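You operate a simulated robot arm through the tools that you are given. There is no shell and no other tool.

You are at the controls of a simulated robot arm. One attempt, no reset.

Task
Wipe the dust off the block in the small marker's drawer with the white wiping pad, then mark it.
Fine: pad back in its spot, focus dial at 2 cm, drawer left in. What is to be rubbed or washed off counts as gone when no trace of it is left.

The check looks at the end state, three seconds after you hand in, the way a careful person would. Anything else that was tipped, shoved, dropped, spilled or broken makes it a failure.

Robot
A 6-joint arm with a two-finger gripper, fixed in place. Base frame: the origin is on the floor under the middle of its stand, x ahead of it, y to its left, z up; the work surface is at about z = 800. Units: mm, rad, N and s.
With the tool pointing down near the work surface it reaches from about 100 to 700 mm from the base axis. Its first joint turns from -1.152 to 1.152 rad. Payload 2.45 kg.
The tool frame sits at the grasp point between the pads (the TCP): z along the fingers, y along the line on which they close. The tips reach 30 mm beyond it. The gripper opens to 106 mm; its body begins 79 mm behind the TCP.
Orientation is that of the tool frame in the base frame, as a unit quaternion [x, y, z, w]. With the fingers straight down and closing along the base's y, the tool's x points along the base's -x, its y along +y and its z along -z.

Tools
- The arm moves only by the tool step_arm. Its argument "plan" is a list of rows, each a list of 3 entries, a list of its own where there are three numbers: the turn, a rotation vector about the base's x, y, z in rad, then the shift along the base's x, y, z in mm, then the closure, from 0 (fully open) to 1 (shut). In form: [[[rx, ry, rz], [dx, dy, dz], jaw], ...]. A call has 1 to 20 rows; each row shifts and turns the commanded pose from where the row before left it. Rows are played at 5 a second. More than 50 mm and 0.15 rad between two rows, or a gripper value outside its range, and nothing of the call is played. Where a pose cannot be reached the arm comes as near as it can. A force on the tool above 40 N (or 10 N above the force at the start of the call, whichever is more), or a blocked arm, ends the call early, and 0.2 s more pass. Each finger travels about 153 mm/s and halts on what it meets, pressing with about 44 N; the grip force reading is that of the motor and also rises with nothing between the fingers. The clock runs only during rows and for 0.2 s after the last one: add rows that do not move to give the fingers time. It gives the time, the measured TCP pose, the force on the tool (base axes), the opening and the grip force at its end, in the units of the frame above (readings bear some noise), with the torque about the TCP (base axes, N m) and any sound that the robot's microphone picked up.
- Cameras (640 x 400 px; columns grow to the right, rows downward): "scene" is fixed at [69.1, 422.9, 1409.6]; the picture's right is [-0.63, -0.78, 0.00], its down [-0.41, 0.33, -0.85] and it looks along [0.66, -0.54, -0.52] (base axes); focal length 214 px, centre (320, 200). "wrist" rides on the gripper at [76, -2, -106] in the tool frame; the picture's right is [0.02, 1.00, 0.00], its down [-0.78, 0.02, -0.62] and it looks along [-0.62, 0.01, 0.78] (tool axes); focal length 247 px, centre (320, 200). There is no depth. A picture from a camera that has moved, and an enlarged one, comes with that camera's place and axes in the base frame and with its lens.
- capture(camera): a new picture of that camera. It takes no simulated time.
- zoom(camera, box): a new picture of the part [left, top, right, bottom] of that camera's present view, enlarged. It takes no simulated time.
- sign_off(): hands the job in; it is judged then, once.

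Places have to be worked out from the pictures, the camera data and where the tool is seen. Open the gripper and draw the arm clear of the work before you hand the job in, unless the task says otherwise.

The tools are called after "Request:" as a command line: name --argument value ..., lists and objects as JSON in quotes. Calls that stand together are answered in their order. step_arm: Moves the arm, as the interface text tells. Its arguments: {"type":"object","properties":{"plan":{"type":"array"}},"required":["plan"]} The other tools are called the same way: capture (camera) takes a picture; zoom (camera, box) takes an enlarged picture of a part of a camera's view; sign_off () hands the job in.

At the start:

```text
clock: 0.0
position: [319.2, 79.6, 1356.1]
ee_rot: [0.0, 1.0, 0.0, 0.0]
wrist_force: [-0.2, 0.0, 0.4]
torque: [-0.03, 0.02, 0.0]
width: 105.9
grip_force: 0.1
```

scene: 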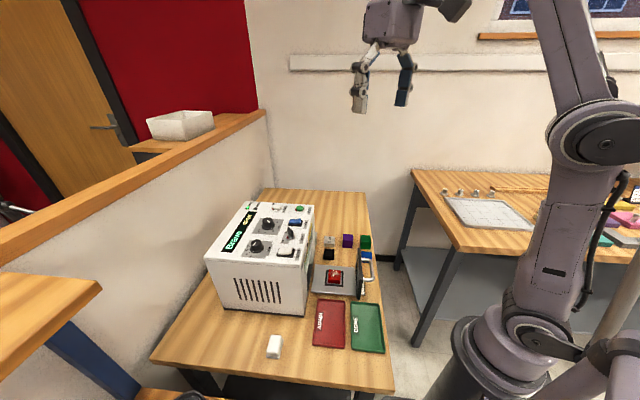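
wrist: 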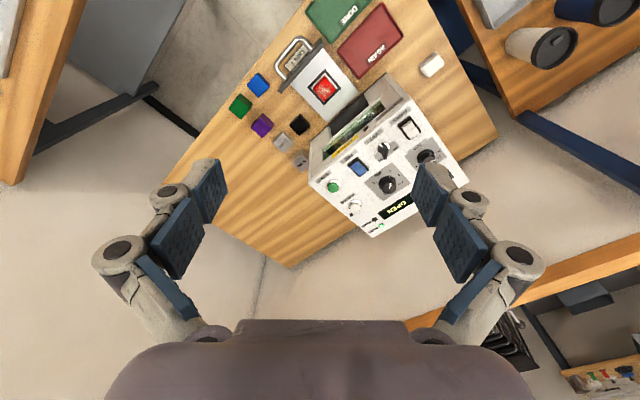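

The pictures show a laser-marker box with a drawer that appears open with a red block in it, trays, and a white pad. I'll zoom in for details first.

Request:
zoom --camera "scene" --box '[200, 190, 400, 315]'

Request:
zoom --camera "wrist" --box '[220, 0, 480, 162]'

Request:
zoom --camera "wrist" --box '[300, 80, 480, 240]'

Request:
zoom --camera "scene" --box '[230, 195, 330, 258]'

```text
3.20 times, centred on (300, 252) of scene
camera zoom: at [69.1, 422.9, 1409.6], right [-0.63, -0.78, 0.0], down [-0.41, 0.33, -0.85], along [0.66, -0.54, -0.52], focal length 686 px, centre (384, 32)
```

zoom: 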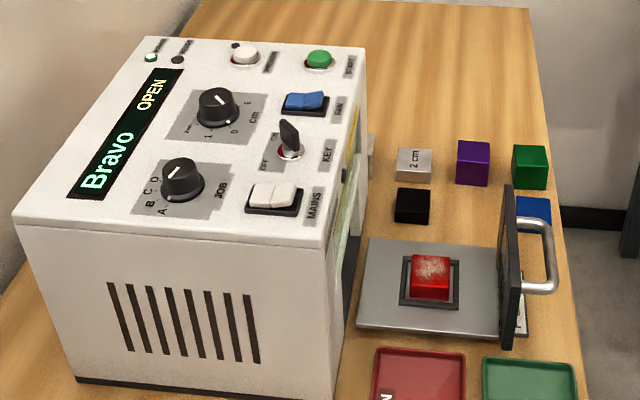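

```text
2.46 times, centred on (350, 81) of wrist
camera zoom: at [243.7, 78.1, 1463.7], right [-0.02, 1.0, 0.0], down [0.78, 0.02, 0.62], along [0.62, 0.01, -0.78], focal length 608 px, centre (246, 493)
```

zoom: 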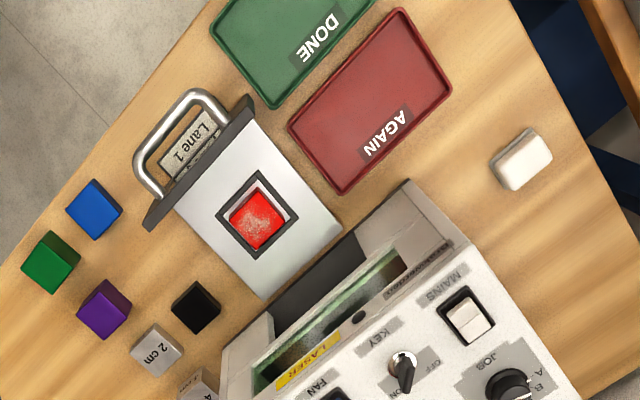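

```text
2.50 times, centred on (390, 160) of wrist
camera zoom: at [243.7, 78.1, 1463.7], right [-0.02, 1.0, 0.0], down [0.78, 0.02, 0.62], along [0.62, 0.01, -0.78], focal length 617 px, centre (145, 300)
```

zoom: 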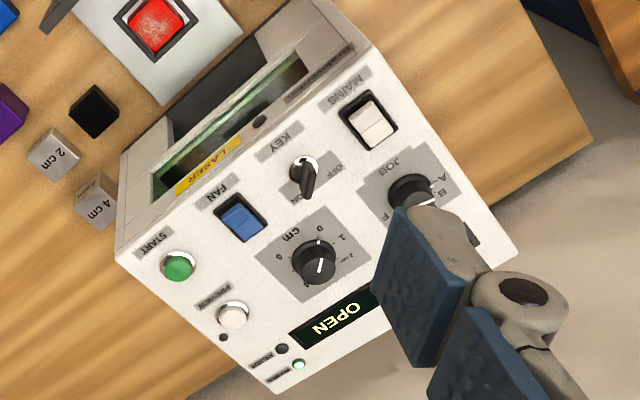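

```text
6.35 times, centred on (280, 226) of scene
camera zoom: at [69.1, 422.9, 1409.6], right [-0.63, -0.78, 0.0], down [-0.41, 0.33, -0.85], along [0.66, -0.54, -0.52], focal length 1362 px, centre (574, 32)
```

zoom: 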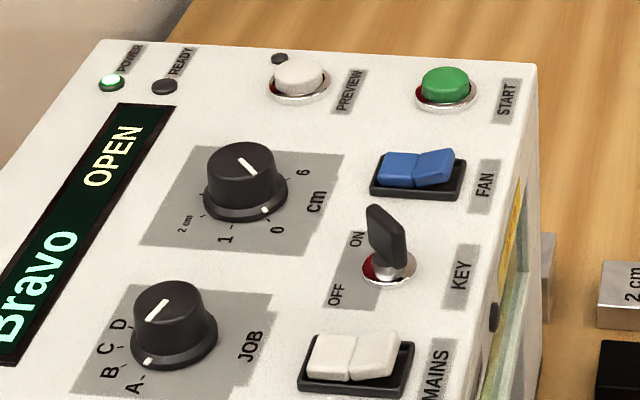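

The machine's panel top seems to lie near z≈1025, with the block around (398, 92) and the pad around (352, 342). I'll move the wrist camera closer to read the panel's dials and switches.

Request:
step_arm --plan '[[[0, 0, 0], [10, 20, -30], 0], [[0, 0, 0], [10, 20, -30], 0], [[0, 0, 0], [10, 20, -30], 0], [[0, 0, 0], [10, 20, -30], 0], [[0, 0, 0], [10, 20, -30], 0], [[0, 0, 0], [0, 0, 0], 0]]'

Request:
capture --camera "wrist"

Request:
capture --camera "scene"

```text
clock: 1.4
position: [370.1, 180.1, 1208.6]
ee_rot: [0.0, 1.0, 0.0, 0.0]
wrist_force: [-0.5, 0.1, -0.3]
torque: [0.01, -0.02, 0.01]
width: 105.9
grip_force: 0.1
```

```text
taken
camera wrist: at [294.5, 178.4, 1314.5], right [-0.02, 1.0, 0.0], down [0.78, 0.02, 0.62], along [0.62, 0.01, -0.78], focal length 247 px, centre (320, 200)
```

wrist: 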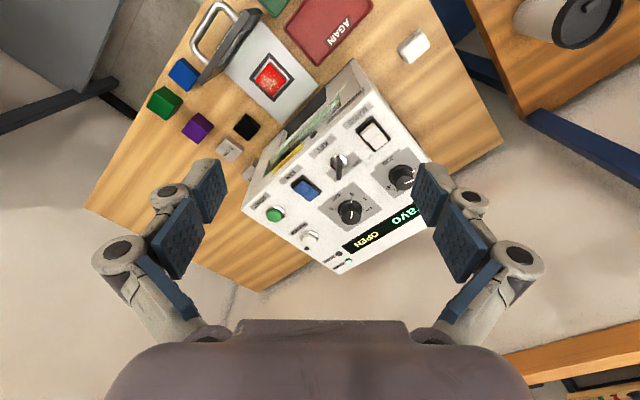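

```text
taken
```

scene: 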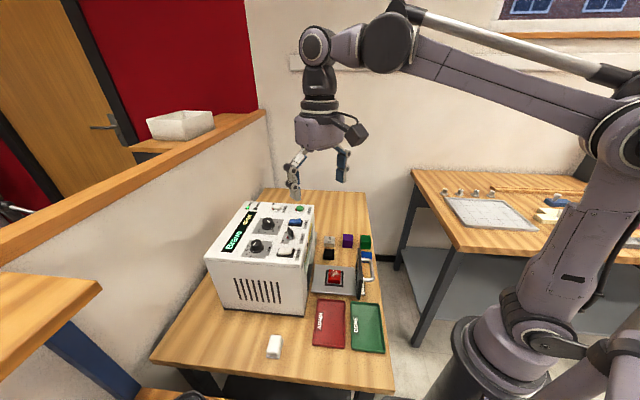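

The panel is mostly between the fingers now; I'll zoom in on the dials, switches, drawer and pad for details.

Request:
zoom --camera "wrist" --box '[310, 140, 430, 250]'

Request:
zoom --camera "wrist" --box '[250, 100, 400, 210]'

Request:
zoom --camera "wrist" --box '[180, 0, 330, 110]'

Request:
zoom --camera "scene" --box '[230, 320, 310, 370]'

```text
3.64 times, centred on (370, 195) of wrist
camera zoom: at [294.5, 178.4, 1314.5], right [-0.02, 1.0, 0.0], down [0.78, 0.02, 0.62], along [0.62, 0.01, -0.78], focal length 898 px, centre (138, 218)
```

zoom: 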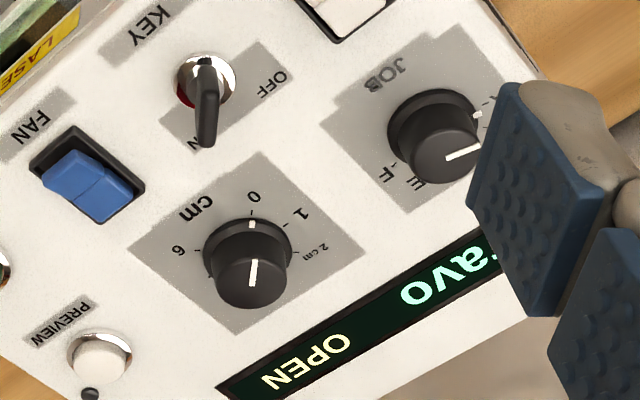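

```text
3.64 times, centred on (325, 155) of wrist
camera zoom: at [294.5, 178.4, 1314.5], right [-0.02, 1.0, 0.0], down [0.78, 0.02, 0.62], along [0.62, 0.01, -0.78], focal length 898 px, centre (302, 364)
```

zoom: 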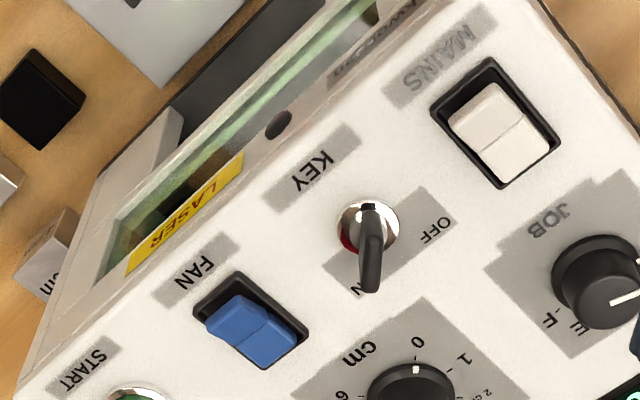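

```text
3.64 times, centred on (255, 55) of wrist
camera zoom: at [294.5, 178.4, 1314.5], right [-0.02, 1.0, 0.0], down [0.78, 0.02, 0.62], along [0.62, 0.01, -0.78], focal length 898 px, centre (556, 727)
```

zoom: 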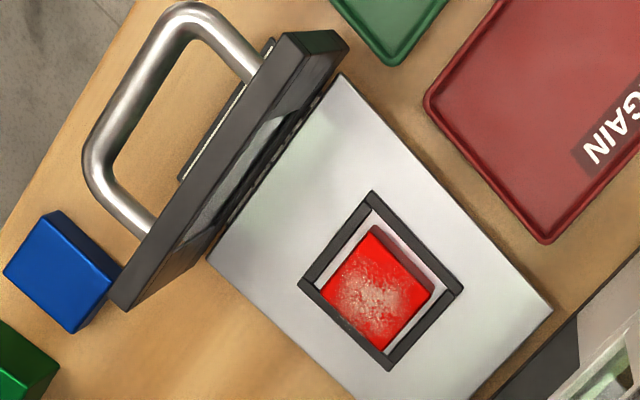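

```text
8.00 times, centred on (270, 345) of scene
camera zoom: at [69.1, 422.9, 1409.6], right [-0.63, -0.78, 0.0], down [-0.41, 0.33, -0.85], along [0.66, -0.54, -0.52], focal length 1716 px, centre (720, -960)
```

zoom: 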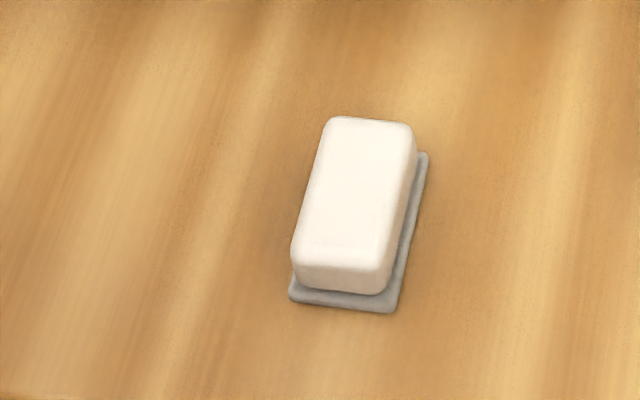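

The focus dial points at 0 and the pad sits on a thin grey plate. I'll zoom in on the rockers, LEDs and dial in the scene view to determine their states.

Request:
zoom --camera "scene" --box '[274, 210, 314, 260]'

Request:
zoom --camera "scene" --box '[240, 200, 300, 240]'

Request:
zoom --camera "wrist" --box '[280, 110, 400, 210]'

Request:
zoom --camera "scene" --box '[300, 225, 390, 300]'

```text
8.00 times, centred on (294, 235) of scene
camera zoom: at [69.1, 422.9, 1409.6], right [-0.63, -0.78, 0.0], down [-0.41, 0.33, -0.85], along [0.66, -0.54, -0.52], focal length 1716 px, centre (528, -80)
```

zoom: 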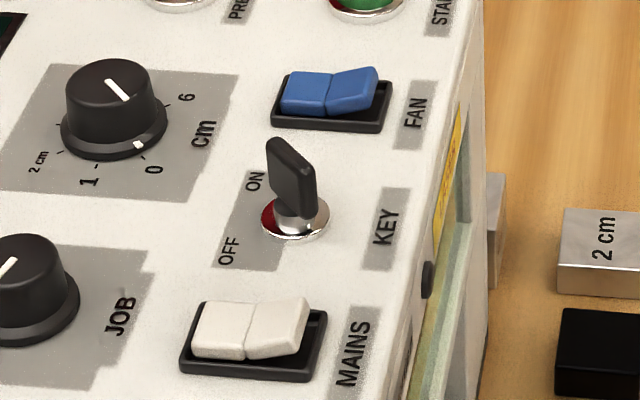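

```text
10.00 times, centred on (270, 220) of scene
camera zoom: at [69.1, 422.9, 1409.6], right [-0.63, -0.78, 0.0], down [-0.41, 0.33, -0.85], along [0.66, -0.54, -0.52], focal length 2145 px, centre (820, 0)
```

zoom: 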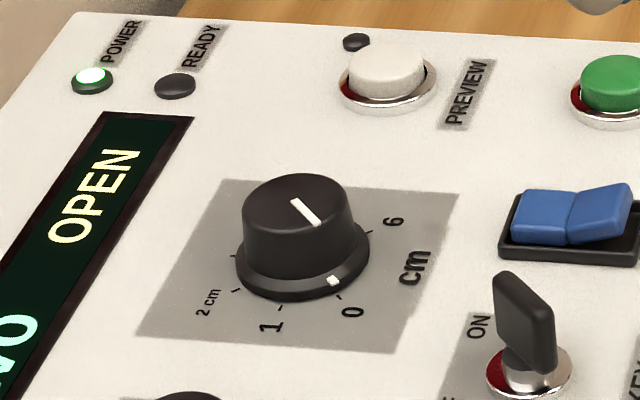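

```text
4.00 times, centred on (340, 160) of wrist
camera zoom: at [294.5, 178.4, 1314.5], right [-0.02, 1.0, 0.0], down [0.78, 0.02, 0.62], along [0.62, 0.01, -0.78], focal length 988 px, centre (240, 360)
```

zoom: 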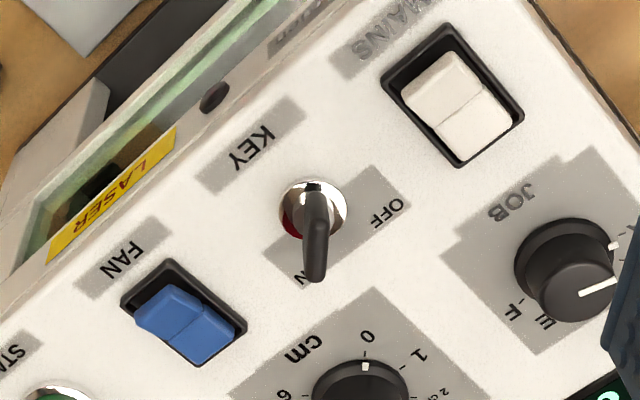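

```text
5.33 times, centred on (345, 262) of scene
camera zoom: at [69.1, 422.9, 1409.6], right [-0.63, -0.78, 0.0], down [-0.41, 0.33, -0.85], along [0.66, -0.54, -0.52], focal length 1144 px, centre (187, -133)
```

zoom: 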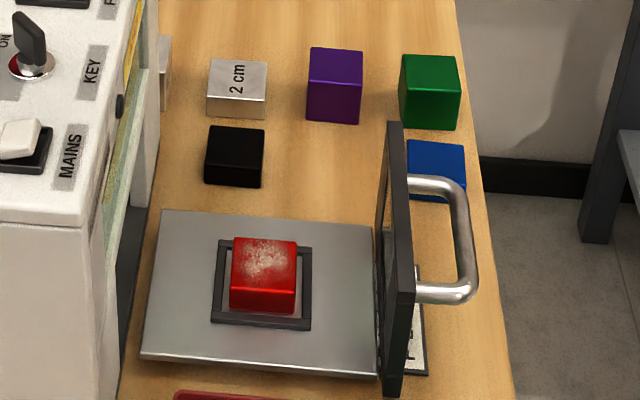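

MAINS and FAN sit in the same pressed state, the key is at ON and the power LED is lit, so only the drawer and the focus need work. Next I'll get details on the pad, the block nest and the drawer handle from here.

Request:
zoom --camera "wrist" --box '[390, 20, 440, 70]'

Request:
zoom --camera "wrist" --box '[240, 50, 300, 110]'

Request:
zoom --camera "scene" --box '[315, 255, 380, 305]'

```text
8.00 times, centred on (415, 45) of wrist
camera zoom: at [294.5, 178.4, 1314.5], right [-0.02, 1.0, 0.0], down [0.78, 0.02, 0.62], along [0.62, 0.01, -0.78], focal length 1976 px, centre (-440, 1440)
```

zoom: 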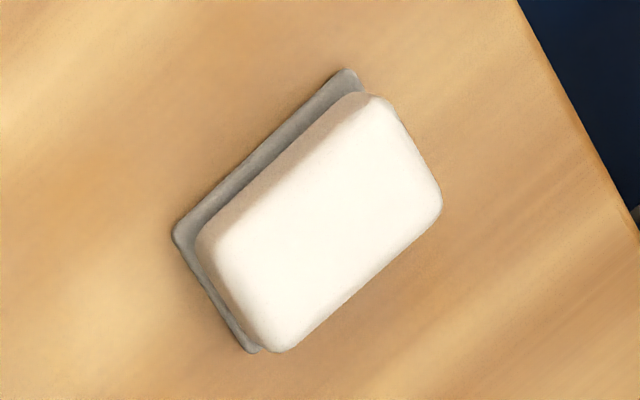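

```text
6.67 times, centred on (270, 80) of wrist
camera zoom: at [294.5, 178.4, 1314.5], right [-0.02, 1.0, 0.0], down [0.78, 0.02, 0.62], along [0.62, 0.01, -0.78], focal length 1646 px, centre (653, 1000)
```

zoom: 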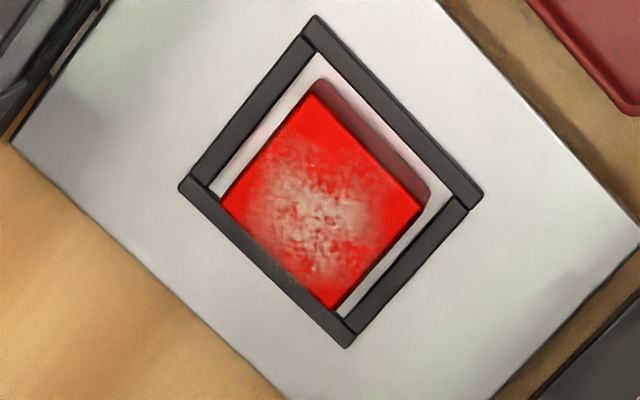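

```text
8.00 times, centred on (348, 280) of scene
camera zoom: at [69.1, 422.9, 1409.6], right [-0.63, -0.78, 0.0], down [-0.41, 0.33, -0.85], along [0.66, -0.54, -0.52], focal length 1716 px, centre (100, -440)
```

zoom: 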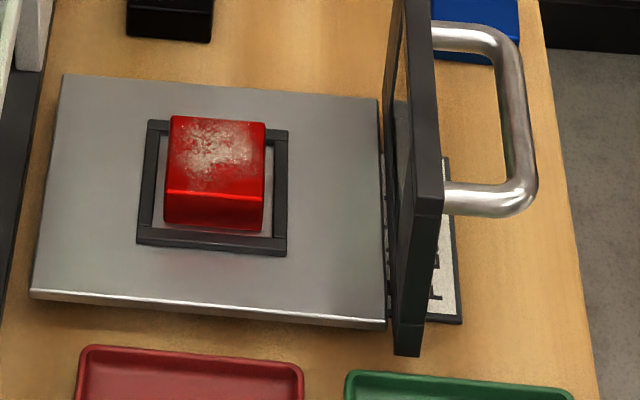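

The pad stands at about (351, 340) with its long axis near 135°, its top near z≈820, on a plate of the same orientation. I'll yaw the gripper -45° so it closes across the short side and move above the pad at a safe height.

Request:
step_arm --plan '[[[0, 0, -0.1309], [-3.2, 26.7, -18], 0], [[0, 0, -0.1309], [-3.2, 26.7, -18], 0], [[0, 0, -0.1309], [-3.2, 26.7, -18], 0], [[0, 0, -0.1309], [-3.2, 26.7, -18], 0], [[0, 0, -0.1309], [-3.2, 26.7, -18], 0], [[0, 0, -0.1309], [-3.2, 26.7, -18], 0], [[0, 0, 0], [0, 0, 0], 0]]'

Request:
capture --camera "wrist"

Request:
capture --camera "scene"

```text
clock: 3.0
position: [348.4, 341.2, 1098.2]
ee_rot: [0.383, 0.924, 0.0, 0.0]
wrist_force: [0.1, 0.8, 0.0]
torque: [0.0, -0.03, 0.01]
width: 106.1
grip_force: 0.0
```

```text
taken
camera wrist: at [294.9, 393.5, 1205.3], right [0.69, 0.72, 0.0], down [0.56, -0.54, 0.62], along [0.45, -0.43, -0.78], focal length 247 px, centre (320, 200)
```

wrist: 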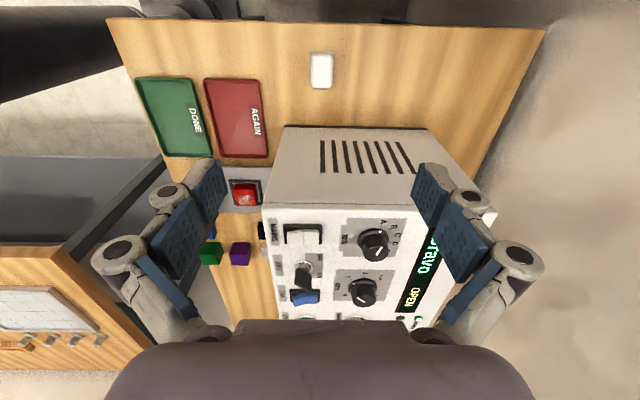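

```text
taken
```

scene: 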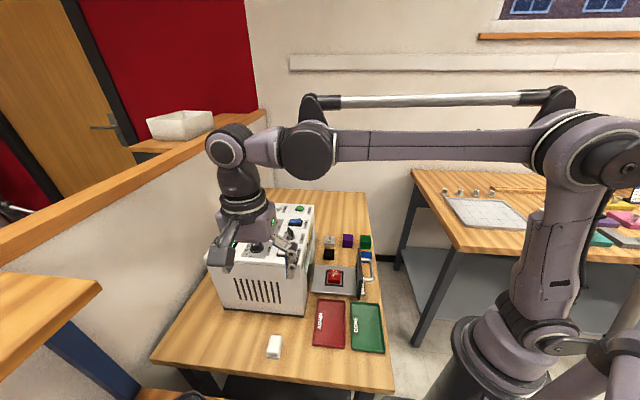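

The pad appears well aligned with the gripper; I'll zoom in to measure its centre and angle more precisely.

Request:
zoom --camera "wrist" --box '[296, 46, 346, 96]'

Request:
zoom --camera "wrist" --box '[260, 200, 420, 320]'

```text
8.00 times, centred on (321, 71) of wrist
camera zoom: at [294.9, 393.5, 1205.3], right [0.69, 0.72, 0.0], down [0.56, -0.54, 0.62], along [0.45, -0.43, -0.78], focal length 1976 px, centre (312, 1232)
```

zoom: 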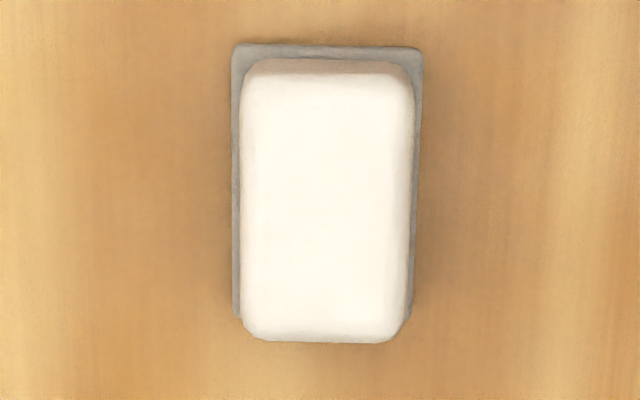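

```text
3.33 times, centred on (340, 260) of wrist
camera zoom: at [294.9, 393.5, 1205.3], right [0.69, 0.72, 0.0], down [0.56, -0.54, 0.62], along [0.45, -0.43, -0.78], focal length 823 px, centre (253, 0)
```

zoom: 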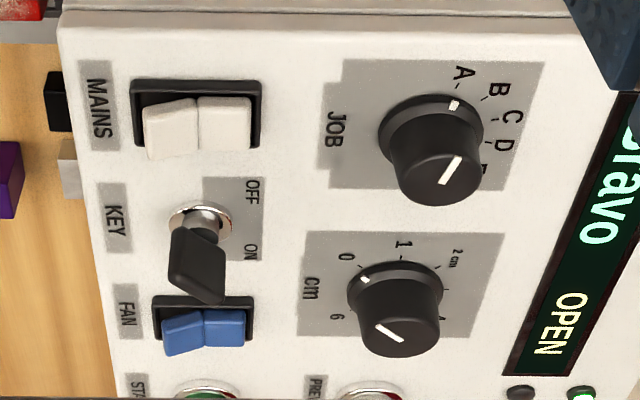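

The plate centre works out at about (350, 341.2) with its edges at 45°, and the pad is centred on it. I'll descend to about 45 mm above the pad and look again from the scene camera.

Request:
step_arm --plan '[[[0, 0, 0], [0, 1, -40], 0], [[0, 0, 0], [0, 0, -40], 0], [[0, 0, 0], [0, 0, -40], 0], [[0, 0, 0], [0, 0, -40], 0], [[0, 0, 0], [0, 0, -40], 0], [[0, 0, 0], [0, 0, -20], 0.2], [[0, 0, 0], [0, 0, 0], 0.35], [[0, 0, 0], [0, 0, 0], 0.35]]'

Request:
zoom --camera "scene" --box '[220, 280, 330, 370]'

Request:
capture --camera "wrist"

```text
clock: 4.8
position: [349.0, 341.7, 878.9]
ee_rot: [0.382, 0.924, 0.0, 0.0]
wrist_force: [0.9, 0.2, 0.1]
torque: [-0.01, 0.02, 0.01]
width: 68.8
grip_force: 0.2
```

```text
4.44 times, centred on (275, 325) of scene
camera zoom: at [69.1, 422.9, 1409.6], right [-0.63, -0.78, 0.0], down [-0.41, 0.33, -0.85], along [0.66, -0.54, -0.52], focal length 953 px, centre (520, -356)
```

zoom: 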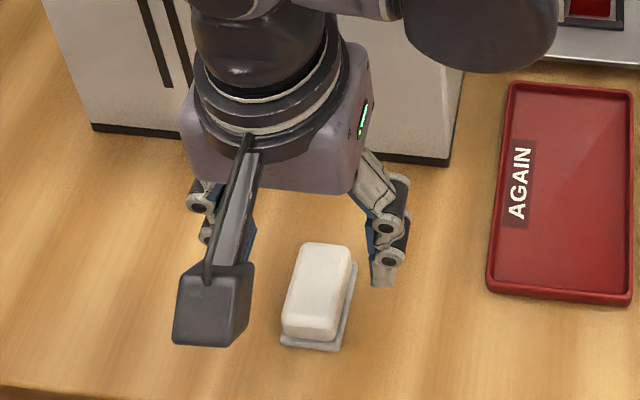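

```text
taken
camera wrist: at [294.2, 394.9, 984.9], right [0.69, 0.72, 0.0], down [0.57, -0.54, 0.62], along [0.45, -0.43, -0.78], focal length 247 px, centre (320, 200)
```

wrist: 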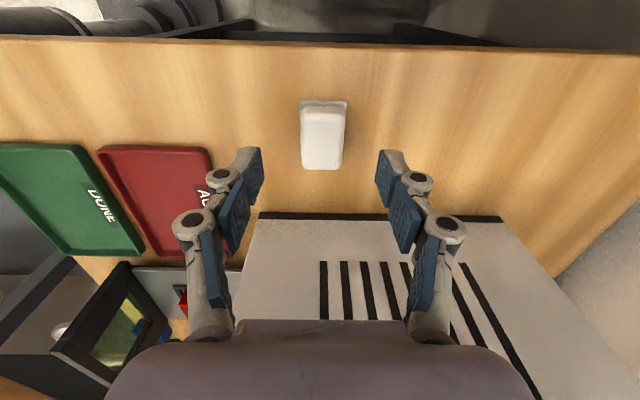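

The fingers straddle the pad evenly. I'll zoom in on the pad for its height before going down.

Request:
zoom --camera "wrist" --box '[280, 85, 370, 185]'

Request:
zoom --camera "scene" --box '[255, 315, 315, 365]'

```text
4.00 times, centred on (325, 135) of wrist
camera zoom: at [294.2, 394.9, 984.9], right [0.69, 0.72, 0.0], down [0.57, -0.54, 0.62], along [0.45, -0.43, -0.78], focal length 988 px, centre (300, 460)
```

zoom: 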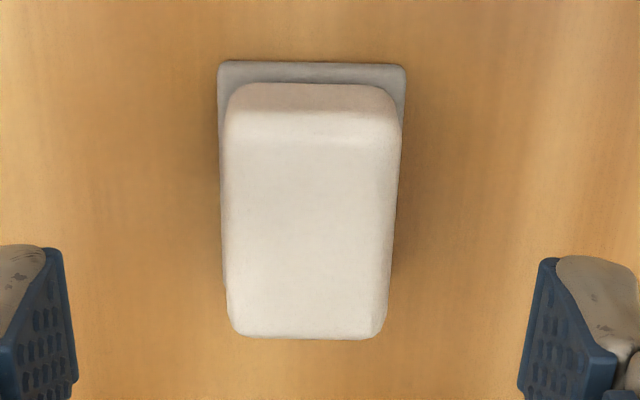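

```text
8.00 times, centred on (285, 340) of scene
camera zoom: at [69.1, 422.9, 1409.6], right [-0.63, -0.78, 0.0], down [-0.41, 0.33, -0.85], along [0.66, -0.54, -0.52], focal length 1716 px, centre (600, -920)
```

zoom: 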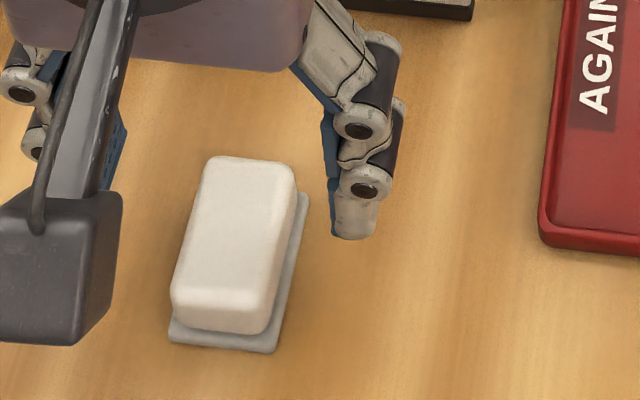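

The pad's top is near z≈822 and the fingertips should clear the plate at TCP z≈839. I'll descend and close gently on the pad's short sides.

Request:
step_arm --plan '[[[0, 0, 0], [0.5, -0.5, -20], 0.35], [[0, 0, 0], [0.5, -0.5, -19], 0.35], [[0, 0, 0], [0, 0, 0], 0.5], [[0, 0, 0], [0, 0, 0], 0.62], [[0, 0, 0], [0, 0, 0], 0.7], [[0, 0, 0], [0, 0, 0], 0.85], [[0, 0, 0], [0, 0, 0], 0.85]]'

Request:
zoom --camera "scene" --box '[240, 300, 330, 370]'

Request:
capture --camera "wrist"

```text
clock: 6.4
position: [349.0, 341.6, 839.0]
ee_rot: [0.383, 0.924, 0.0, 0.001]
wrist_force: [1.4, -0.5, -0.2]
torque: [0.01, -0.01, 0.01]
width: 28.3
grip_force: 44.1
```

```text
5.71 times, centred on (285, 335) of scene
camera zoom: at [69.1, 422.9, 1409.6], right [-0.63, -0.78, 0.0], down [-0.41, 0.33, -0.85], along [0.66, -0.54, -0.52], focal length 1226 px, centre (520, -571)
```

zoom: 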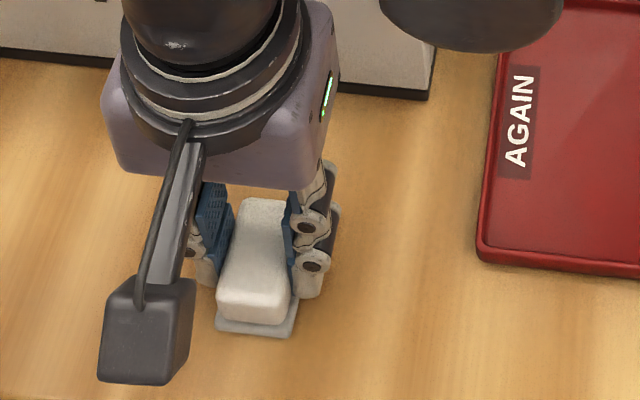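

```text
taken
camera wrist: at [295.6, 394.2, 945.4], right [0.69, 0.72, 0.0], down [0.57, -0.54, 0.62], along [0.45, -0.43, -0.78], focal length 247 px, centre (320, 200)
```

wrist: 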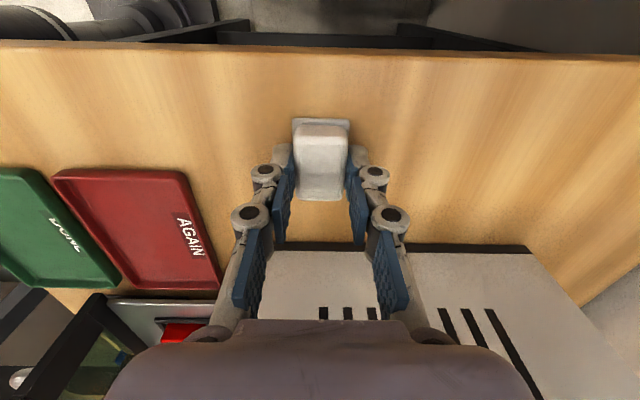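

The pad is gripped (28.3 mm opening) at TCP (349.0, 341.6, 839.0). I'll lift slightly and check that only the pad comes up.

Request:
step_arm --plan '[[[0, 0, 0], [0, 0, 10], 0.85], [[0, 0, 0], [0, 0, 30], 0.85], [[0, 0, 0], [0, 0, 0], 0.85]]'

Request:
zoom --camera "scene" --box '[240, 290, 330, 370]'

Request:
zoom --camera "wrist" --box '[240, 80, 400, 240]'

```text
clock: 7.2
position: [351.7, 340.2, 877.9]
ee_rot: [0.383, 0.924, -0.001, 0.0]
wrist_force: [0.2, -0.6, 0.0]
torque: [0.01, -0.01, 0.03]
width: 28.6
grip_force: 43.7
```

```text
5.00 times, centred on (285, 330) of scene
camera zoom: at [69.1, 422.9, 1409.6], right [-0.63, -0.78, 0.0], down [-0.41, 0.33, -0.85], along [0.66, -0.54, -0.52], focal length 1072 px, centre (495, -450)
```

zoom: 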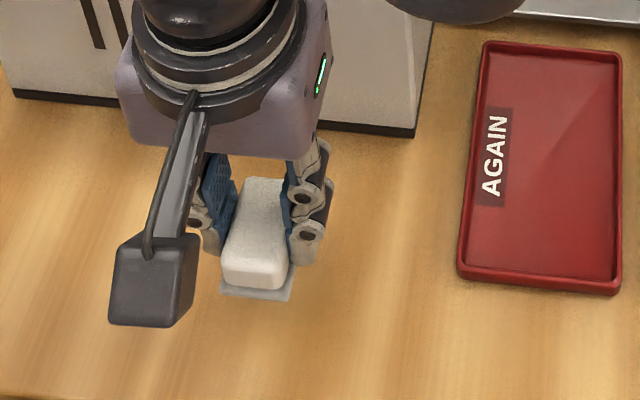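

```text
2.50 times, centred on (320, 160) of wrist
camera zoom: at [296.6, 392.2, 985.3], right [0.69, 0.72, 0.0], down [0.57, -0.54, 0.62], along [0.45, -0.43, -0.78], focal length 617 px, centre (320, 300)
```

zoom: 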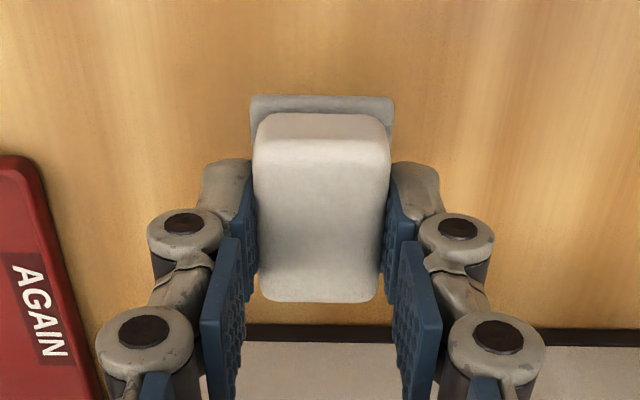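

The grey plate seems to have risen together with the pad, so I'll lift higher and look at what remains on the table at its spot.

Request:
step_arm --plan '[[[0, 0, 0], [0, 0, 40], 0.85], [[0, 0, 0], [0, 0, 40], 0.85], [[0, 0, 0], [0, 0, 40], 0.85], [[0, 0, 0], [0, 0, 40], 0.85], [[0, 0, 0], [0, 0, 40], 0.85], [[0, 0, 0], [0, 0, 33], 0.85], [[0, 0, 0], [0, 0, 0], 0.85]]'

Request:
zoom --camera "scene" --box '[210, 230, 330, 370]'

Request:
zoom --camera "wrist" --box '[240, 20, 400, 220]'

Request:
zoom --camera "scene" --box '[245, 325, 305, 365]'

```text
clock: 8.8
position: [351.4, 339.5, 1113.7]
ee_rot: [0.382, 0.924, 0.0, 0.0]
wrist_force: [0.5, -0.2, -1.3]
torque: [0.0, 0.01, 0.07]
width: 28.7
grip_force: 44.0
```

```text
2.86 times, centred on (270, 300) of scene
camera zoom: at [69.1, 422.9, 1409.6], right [-0.63, -0.78, 0.0], down [-0.41, 0.33, -0.85], along [0.66, -0.54, -0.52], focal length 613 px, centre (463, -86)
```

zoom: 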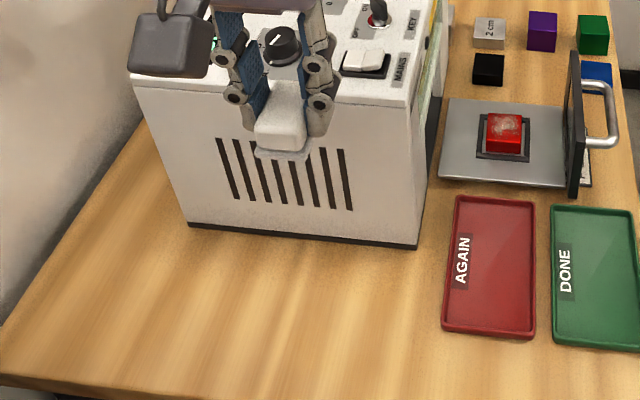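

```text
2.00 times, centred on (320, 120) of wrist
camera zoom: at [296.9, 392.8, 1220.4], right [0.69, 0.72, 0.0], down [0.57, -0.54, 0.62], along [0.45, -0.43, -0.78], focal length 494 px, centre (320, 360)
```

zoom: 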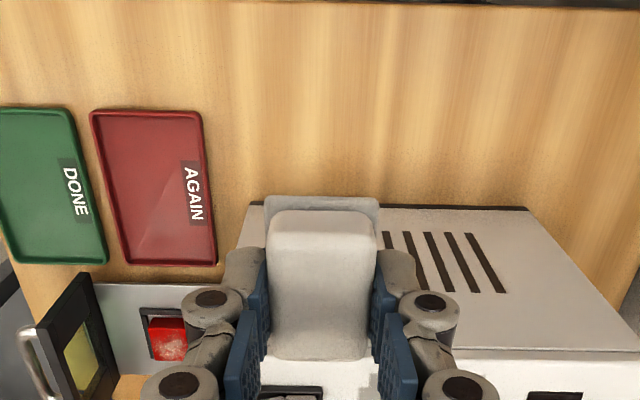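

```text
10.00 times, centred on (275, 345) of scene
camera zoom: at [69.1, 422.9, 1409.6], right [-0.63, -0.78, 0.0], down [-0.41, 0.33, -0.85], along [0.66, -0.54, -0.52], focal length 2145 px, centre (770, -1250)
```

zoom: 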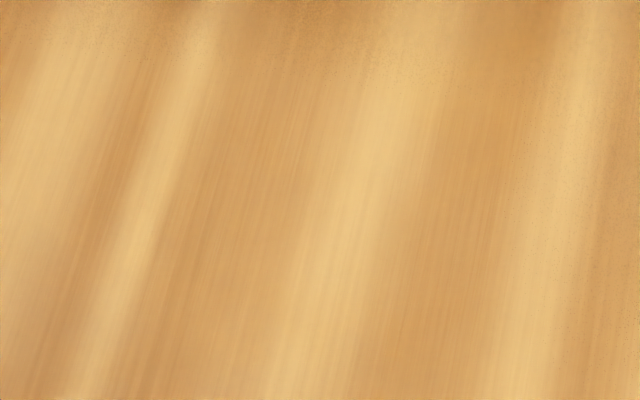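

The grey plate is the pad's own sole and there's no mark on the table, so the pad's spot is where I took it (commanded x 351.0, y 339.8, yaw -45°). Now I carry it high to above the block while turning +90°, so the sole's long side spans the block along the drawer's direction.

Request:
step_arm --plan '[[[0, 0, 0.1309], [4.42, -20.73, 0], 0.85], [[0, 0, 0.1309], [4.42, -20.73, 0], 0.85], [[0, 0, 0.1309], [4.42, -20.73, 0], 0.85], [[0, 0, 0.1309], [4.42, -20.73, 0], 0.85], [[0, 0, 0.1309], [4.42, -20.73, 0], 0.85], [[0, 0, 0.1309], [4.42, -20.73, 0], 0.85], [[0, 0, 0.1309], [4.42, -20.73, 0], 0.85], [[0, 0, 0.1309], [4.42, -20.73, 0], 0.85], [[0, 0, 0.1309], [4.42, -20.73, 0], 0.85], [[0, 0, 0.1309], [4.42, -20.73, 0], 0.85], [[0, 0, 0.1309], [4.42, -20.73, 0], 0.85], [[0, 0, 0.1309], [4.38, -20.77, 0], 0.85], [[0, 0, 0], [0, 0, 0], 0.85]]'

Request:
capture --camera "wrist"

Request:
capture --camera "scene"

```text
clock: 11.6
position: [403.2, 90.4, 1111.0]
ee_rot: [-0.384, 0.924, 0.0, 0.0]
wrist_force: [-0.6, 0.1, 0.1]
torque: [-0.03, 0.0, 0.02]
width: 28.5
grip_force: 43.6
```

```text
taken
camera wrist: at [351.4, 35.8, 1217.7], right [-0.72, 0.69, 0.0], down [0.54, 0.57, 0.62], along [0.43, 0.45, -0.78], focal length 247 px, centre (320, 200)
```

wrist: 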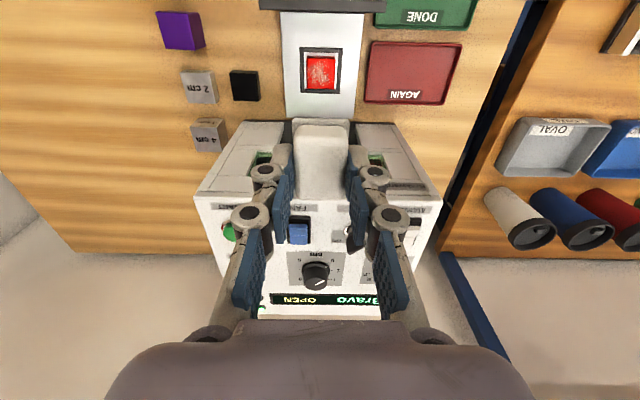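

```text
taken
```

scene: 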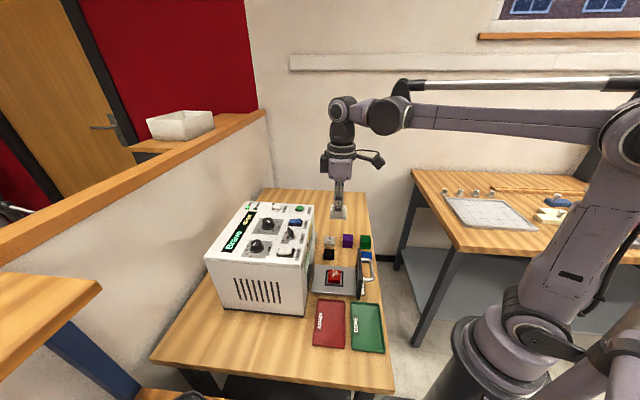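

The view is well lined up with the drawer. I'll zoom in on the block and drawer to compute the block's centre and orientation.

Request:
zoom --camera "wrist" --box '[290, 40, 354, 104]'

Request:
zoom --camera "wrist" --box '[240, 0, 400, 130]'

```text
6.25 times, centred on (322, 72) of wrist
camera zoom: at [351.4, 35.8, 1217.7], right [-0.72, 0.69, 0.0], down [0.54, 0.57, 0.62], along [0.43, 0.45, -0.78], focal length 1544 px, centre (308, 1000)
```

zoom: 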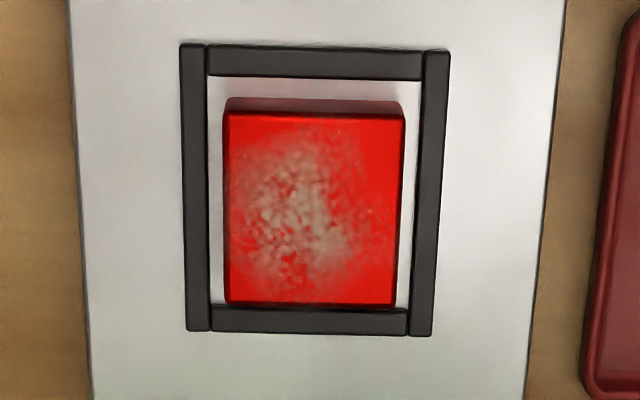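

```text
3.08 times, centred on (320, 65) of wrist
camera zoom: at [351.4, 35.8, 1217.7], right [-0.72, 0.69, 0.0], down [0.54, 0.57, 0.62], along [0.43, 0.45, -0.78], focal length 760 px, centre (320, 615)
```

zoom: 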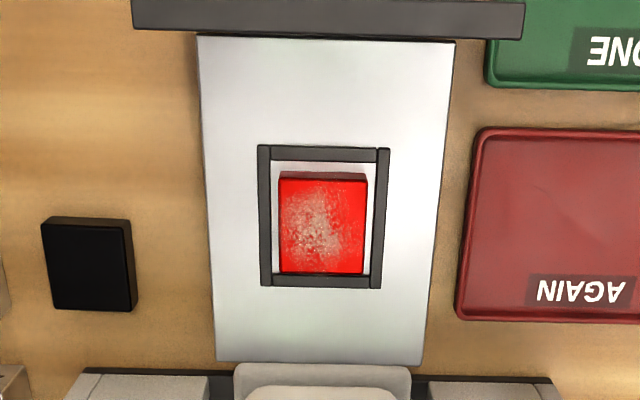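

The block's centre is near (405.5, 91.7) and its edges are at 45°. I'll shift 2 mm each way to centre the sole and go down to about 20 mm above it.

Request:
step_arm --plan '[[[0, 0, 0], [2, 2, -35], 0.85], [[0, 0, 0], [0, 0, -35], 0.85], [[0, 0, 0], [0, 0, -35], 0.85], [[0, 0, 0], [0, 0, -35], 0.85], [[0, 0, 0], [0, 0, -35], 0.85], [[0, 0, 0], [0, 0, -35], 0.85], [[0, 0, 0], [0, 0, 0], 0.85]]'

Request:
zoom --camera "scene" --box '[290, 230, 390, 310]'

Request:
capture --camera "wrist"

```text
clock: 13.2
position: [404.4, 93.2, 904.6]
ee_rot: [-0.382, 0.924, 0.0, 0.0]
wrist_force: [-0.2, 0.1, 0.1]
torque: [-0.03, -0.01, 0.0]
width: 28.7
grip_force: 43.5
```

```text
5.00 times, centred on (340, 270) of scene
camera zoom: at [69.1, 422.9, 1409.6], right [-0.63, -0.78, 0.0], down [-0.41, 0.33, -0.85], along [0.66, -0.54, -0.52], focal length 1072 px, centre (220, -150)
```

zoom: 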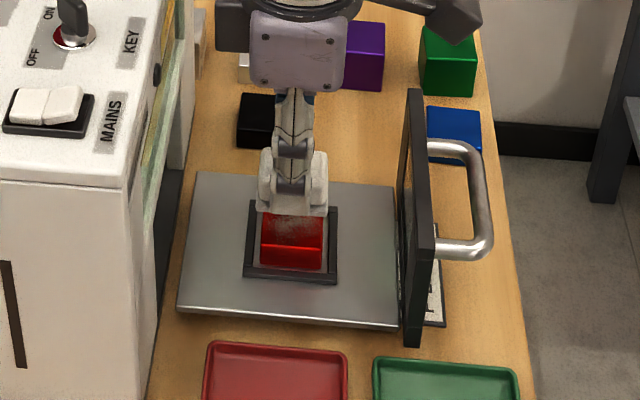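

```text
taken
camera wrist: at [353.0, 37.9, 1010.1], right [-0.72, 0.69, 0.0], down [0.54, 0.57, 0.62], along [0.43, 0.45, -0.78], focal length 247 px, centre (320, 200)
```

wrist: 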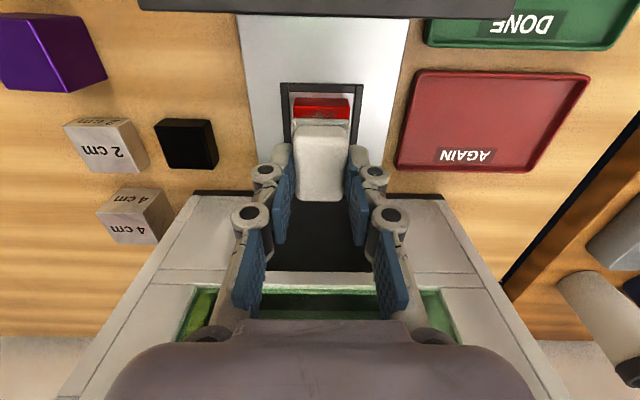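

There's ample clearance on all sides. I'll zoom in to gauge the gap between the sole and the block.

Request:
zoom --camera "wrist" --box '[270, 70, 374, 210]'

Request:
zoom --camera "scene" --box '[325, 255, 365, 295]'

```text
2.86 times, centred on (322, 140) of wrist
camera zoom: at [353.0, 37.9, 1010.1], right [-0.72, 0.69, 0.0], down [0.54, 0.57, 0.62], along [0.43, 0.45, -0.78], focal length 706 px, centre (314, 371)
```

zoom: 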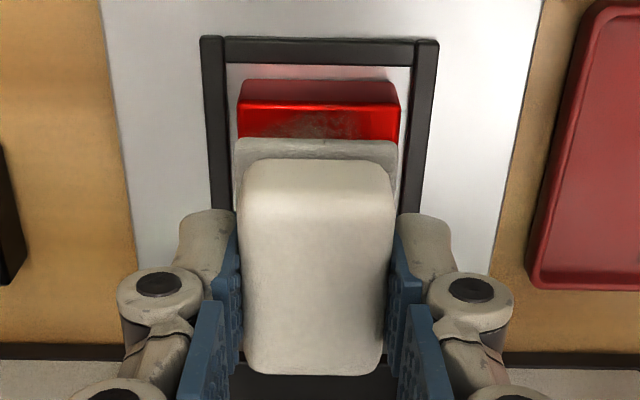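

```text
10.00 times, centred on (345, 275) of scene
camera zoom: at [69.1, 422.9, 1409.6], right [-0.63, -0.78, 0.0], down [-0.41, 0.33, -0.85], along [0.66, -0.54, -0.52], focal length 2145 px, centre (70, -550)
```

zoom: 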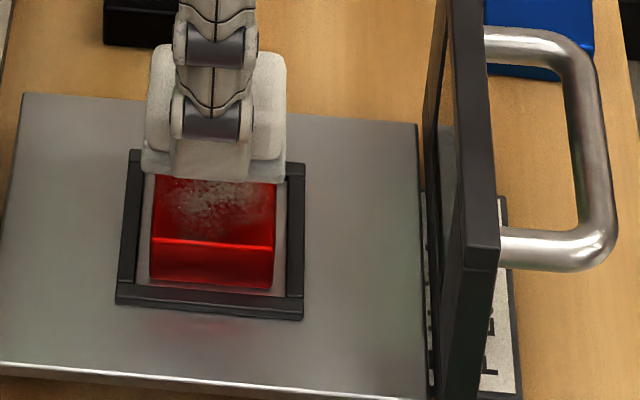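

By comparing widths, the block is about 40 mm wide with its top near z≈830, so contact should come at TCP z≈869. I'll go to 876 first and then feel downward.

Request:
step_arm --plan '[[[0, 0, 0], [0, 0, -13], 0.85], [[0, 0, 0], [0, 0, -10], 0.85], [[0, 0, 0], [0, 0, -3], 0.85], [[0, 0, 0], [0, 0, 0], 0.85]]'

Request:
zoom --camera "scene" --box '[325, 255, 365, 295]'

```text
clock: 14.2
position: [406.0, 93.2, 877.0]
ee_rot: [-0.383, 0.924, 0.0, 0.001]
wrist_force: [-0.9, 2.1, 37.6]
torque: [-0.01, 0.09, -0.01]
width: 28.5
grip_force: 44.6
```

```text
10.00 times, centred on (345, 275) of scene
camera zoom: at [68.6, 422.8, 1409.6], right [-0.63, -0.78, 0.0], down [-0.41, 0.33, -0.85], along [0.66, -0.54, -0.52], focal length 2145 px, centre (70, -550)
```

zoom: 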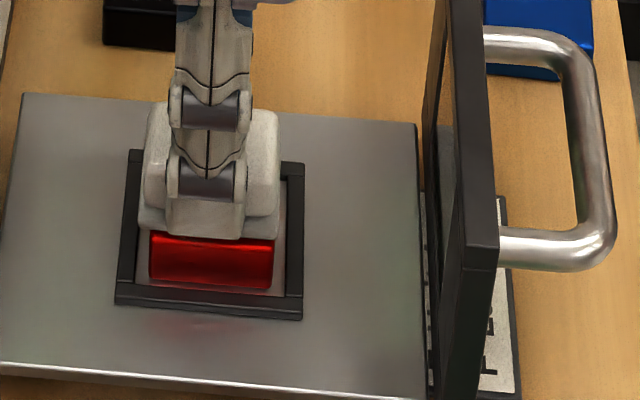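

Contact already came with about 37 N, so the block's top is a bit higher than I estimated. I'll ease up by 1 mm and read the force.

Request:
step_arm --plan '[[[0, 0, 0], [0, 0, 1.0], 0.85], [[0, 0, 0], [0, 0, 0], 0.85]]'

```text
clock: 14.8
position: [406.4, 93.1, 878.4]
ee_rot: [-0.383, 0.924, 0.0, 0.0]
wrist_force: [-2.0, 0.6, 6.1]
torque: [-0.01, 0.1, -0.03]
width: 28.7
grip_force: 44.4
```

A light 6 N contact now, with the sole flat on the block. I'll wipe sideways (perpendicular to the drawer's slide) back and forth by 14 mm.

Request:
step_arm --plan '[[[0, 0, 0], [-2.47, 2.47, 0], 0.85], [[0, 0, 0], [-2.47, 2.47, 0], 0.85], [[0, 0, 0], [-2.47, 2.47, 0], 0.85], [[0, 0, 0], [-2.47, 2.47, 0], 0.85], [[0, 0, 0], [2.47, -2.47, 0], 0.85], [[0, 0, 0], [2.47, -2.47, 0], 0.85], [[0, 0, 0], [2.47, -2.47, 0], 0.85], [[0, 0, 0], [2.47, -2.47, 0], 0.85], [[0, 0, 0], [2.47, -2.47, 0], 0.85], [[0, 0, 0], [2.47, -2.47, 0], 0.85], [[0, 0, 0], [2.47, -2.47, 0], 0.85], [[0, 0, 0], [2.47, -2.47, 0], 0.85], [[0, 0, 0], [-2.47, 2.47, 0], 0.85], [[0, 0, 0], [-2.47, 2.47, 0], 0.85], [[0, 0, 0], [-2.47, 2.47, 0], 0.85], [[0, 0, 0], [-2.47, 2.47, 0], 0.85]]'

Request:
zoom --camera "scene" --box '[325, 255, 365, 295]'

Request:
zoom --camera "wrist" --box '[270, 70, 374, 210]'

```text
clock: 18.2
position: [405.9, 92.9, 879.5]
ee_rot: [-0.383, 0.924, 0.0, 0.0]
wrist_force: [0.3, 0.6, 0.1]
torque: [0.04, -0.01, -0.01]
width: 28.5
grip_force: 44.3
```

```text
10.00 times, centred on (345, 275) of scene
camera zoom: at [69.1, 422.9, 1409.6], right [-0.63, -0.78, 0.0], down [-0.41, 0.33, -0.85], along [0.66, -0.54, -0.52], focal length 2145 px, centre (70, -550)
```

zoom: 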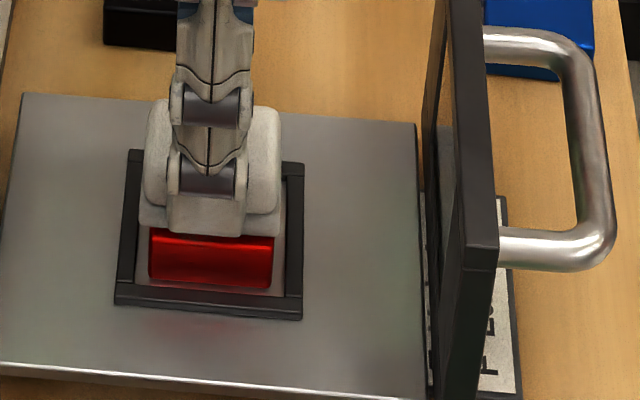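

```text
2.86 times, centred on (322, 140) of wrist
camera zoom: at [353.3, 38.0, 984.8], right [-0.72, 0.69, 0.0], down [0.54, 0.57, 0.62], along [0.43, 0.45, -0.78], focal length 706 px, centre (314, 371)
```

zoom: 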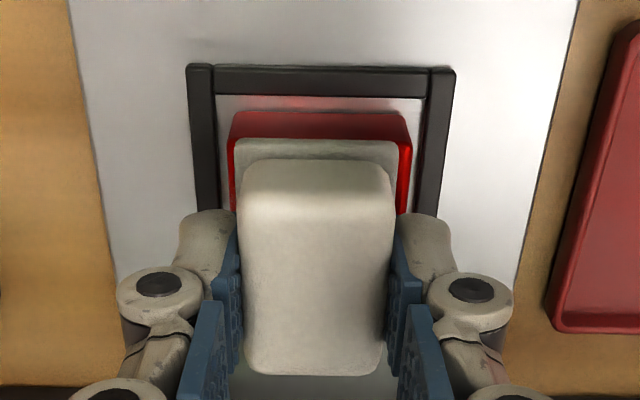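

The force dropped to zero at the end, so part of the stroke may have lacked contact. I'll lift the pad up and check the block's face.

Request:
step_arm --plan '[[[0, 0, 0], [0, 0, 10], 0.85], [[0, 0, 0], [0, 0, 35], 0.85], [[0, 0, 0], [0, 0, 35], 0.85], [[0, 0, 0], [0, 0, 35], 0.85], [[0, 0, 0], [0, 0, 0], 0.85]]'

Request:
zoom --camera "wrist" --box '[270, 40, 374, 130]'

Request:
zoom --camera "scene" --box '[320, 245, 370, 300]'

```text
clock: 19.4
position: [407.2, 93.1, 994.4]
ee_rot: [-0.382, 0.924, 0.0, 0.0]
wrist_force: [-0.2, -0.5, 0.6]
torque: [0.0, 0.0, 0.02]
width: 28.3
grip_force: 44.5
```

```text
4.44 times, centred on (322, 85) of wrist
camera zoom: at [354.0, 38.4, 1099.6], right [-0.72, 0.69, 0.0], down [0.54, 0.57, 0.62], along [0.43, 0.45, -0.78], focal length 1098 px, centre (311, 711)
```

zoom: 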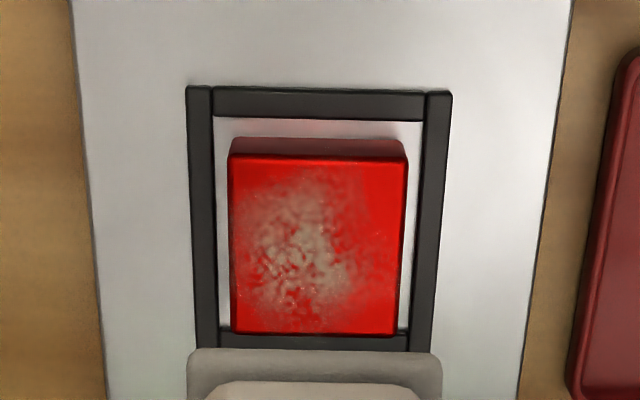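

```text
7.27 times, centred on (345, 272) of scene
camera zoom: at [69.1, 422.9, 1409.6], right [-0.63, -0.78, 0.0], down [-0.41, 0.33, -0.85], along [0.66, -0.54, -0.52], focal length 1560 px, centre (138, -327)
```

zoom: 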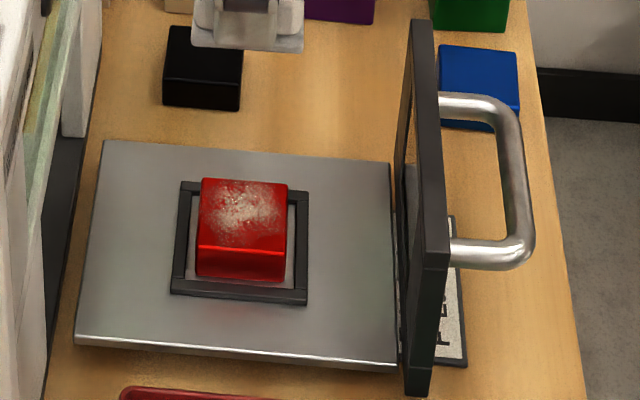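

Most dust is still there, so I need a firmer press. I'll go back down, aim for about 12-15 N and then wipe again.

Request:
step_arm --plan '[[[0, 0, 0], [0, 0, -35], 0.85], [[0, 0, 0], [0, 0, -35], 0.85], [[0, 0, 0], [0, 0, -35], 0.85], [[0, 0, 0], [0, 0, -7.5], 0.85], [[0, 0, 0], [0, 0, -2.5], 0.85], [[0, 0, 0], [0, 0, -0.4], 0.85], [[0, 0, 0], [0, 0, 0], 0.85], [[0, 0, 0], [0, 0, 0], 0.85]]'

```text
clock: 21.2
position: [405.3, 92.4, 878.9]
ee_rot: [-0.383, 0.924, 0.0, 0.001]
wrist_force: [0.1, 0.9, 0.0]
torque: [-0.02, -0.01, -0.01]
width: 28.6
grip_force: 44.2
```

No contact at this height, so the pad must have slid up slightly in the grip. I'll lower in small steps.

Request:
step_arm --plan '[[[0, 0, 0], [0, 0, -0.6], 0.85], [[0, 0, 0], [0, 0, 0], 0.85]]'

```text
clock: 21.8
position: [405.6, 93.3, 878.0]
ee_rot: [-0.383, 0.924, 0.0, -0.001]
wrist_force: [-0.8, 1.1, 14.8]
torque: [0.04, 0.04, 0.0]
width: 28.5
grip_force: 44.4
```

Now 14.8 N. I'll wipe one full back-and-forth and check the force at the end.

Request:
step_arm --plan '[[[0, 0, 0], [-2.8, 2.8, 0], 0.85], [[0, 0, 0], [-2.8, 2.8, 0], 0.85], [[0, 0, 0], [-2.8, 2.8, 0], 0.85], [[0, 0, 0], [-2.8, 2.8, 0], 0.85]]'

```text
clock: 22.8
position: [395.2, 104.1, 876.9]
ee_rot: [-0.382, 0.924, -0.002, 0.0]
wrist_force: [4.4, -4.8, 18.5]
torque: [-0.27, -0.27, 0.03]
width: 28.5
grip_force: 44.5
```

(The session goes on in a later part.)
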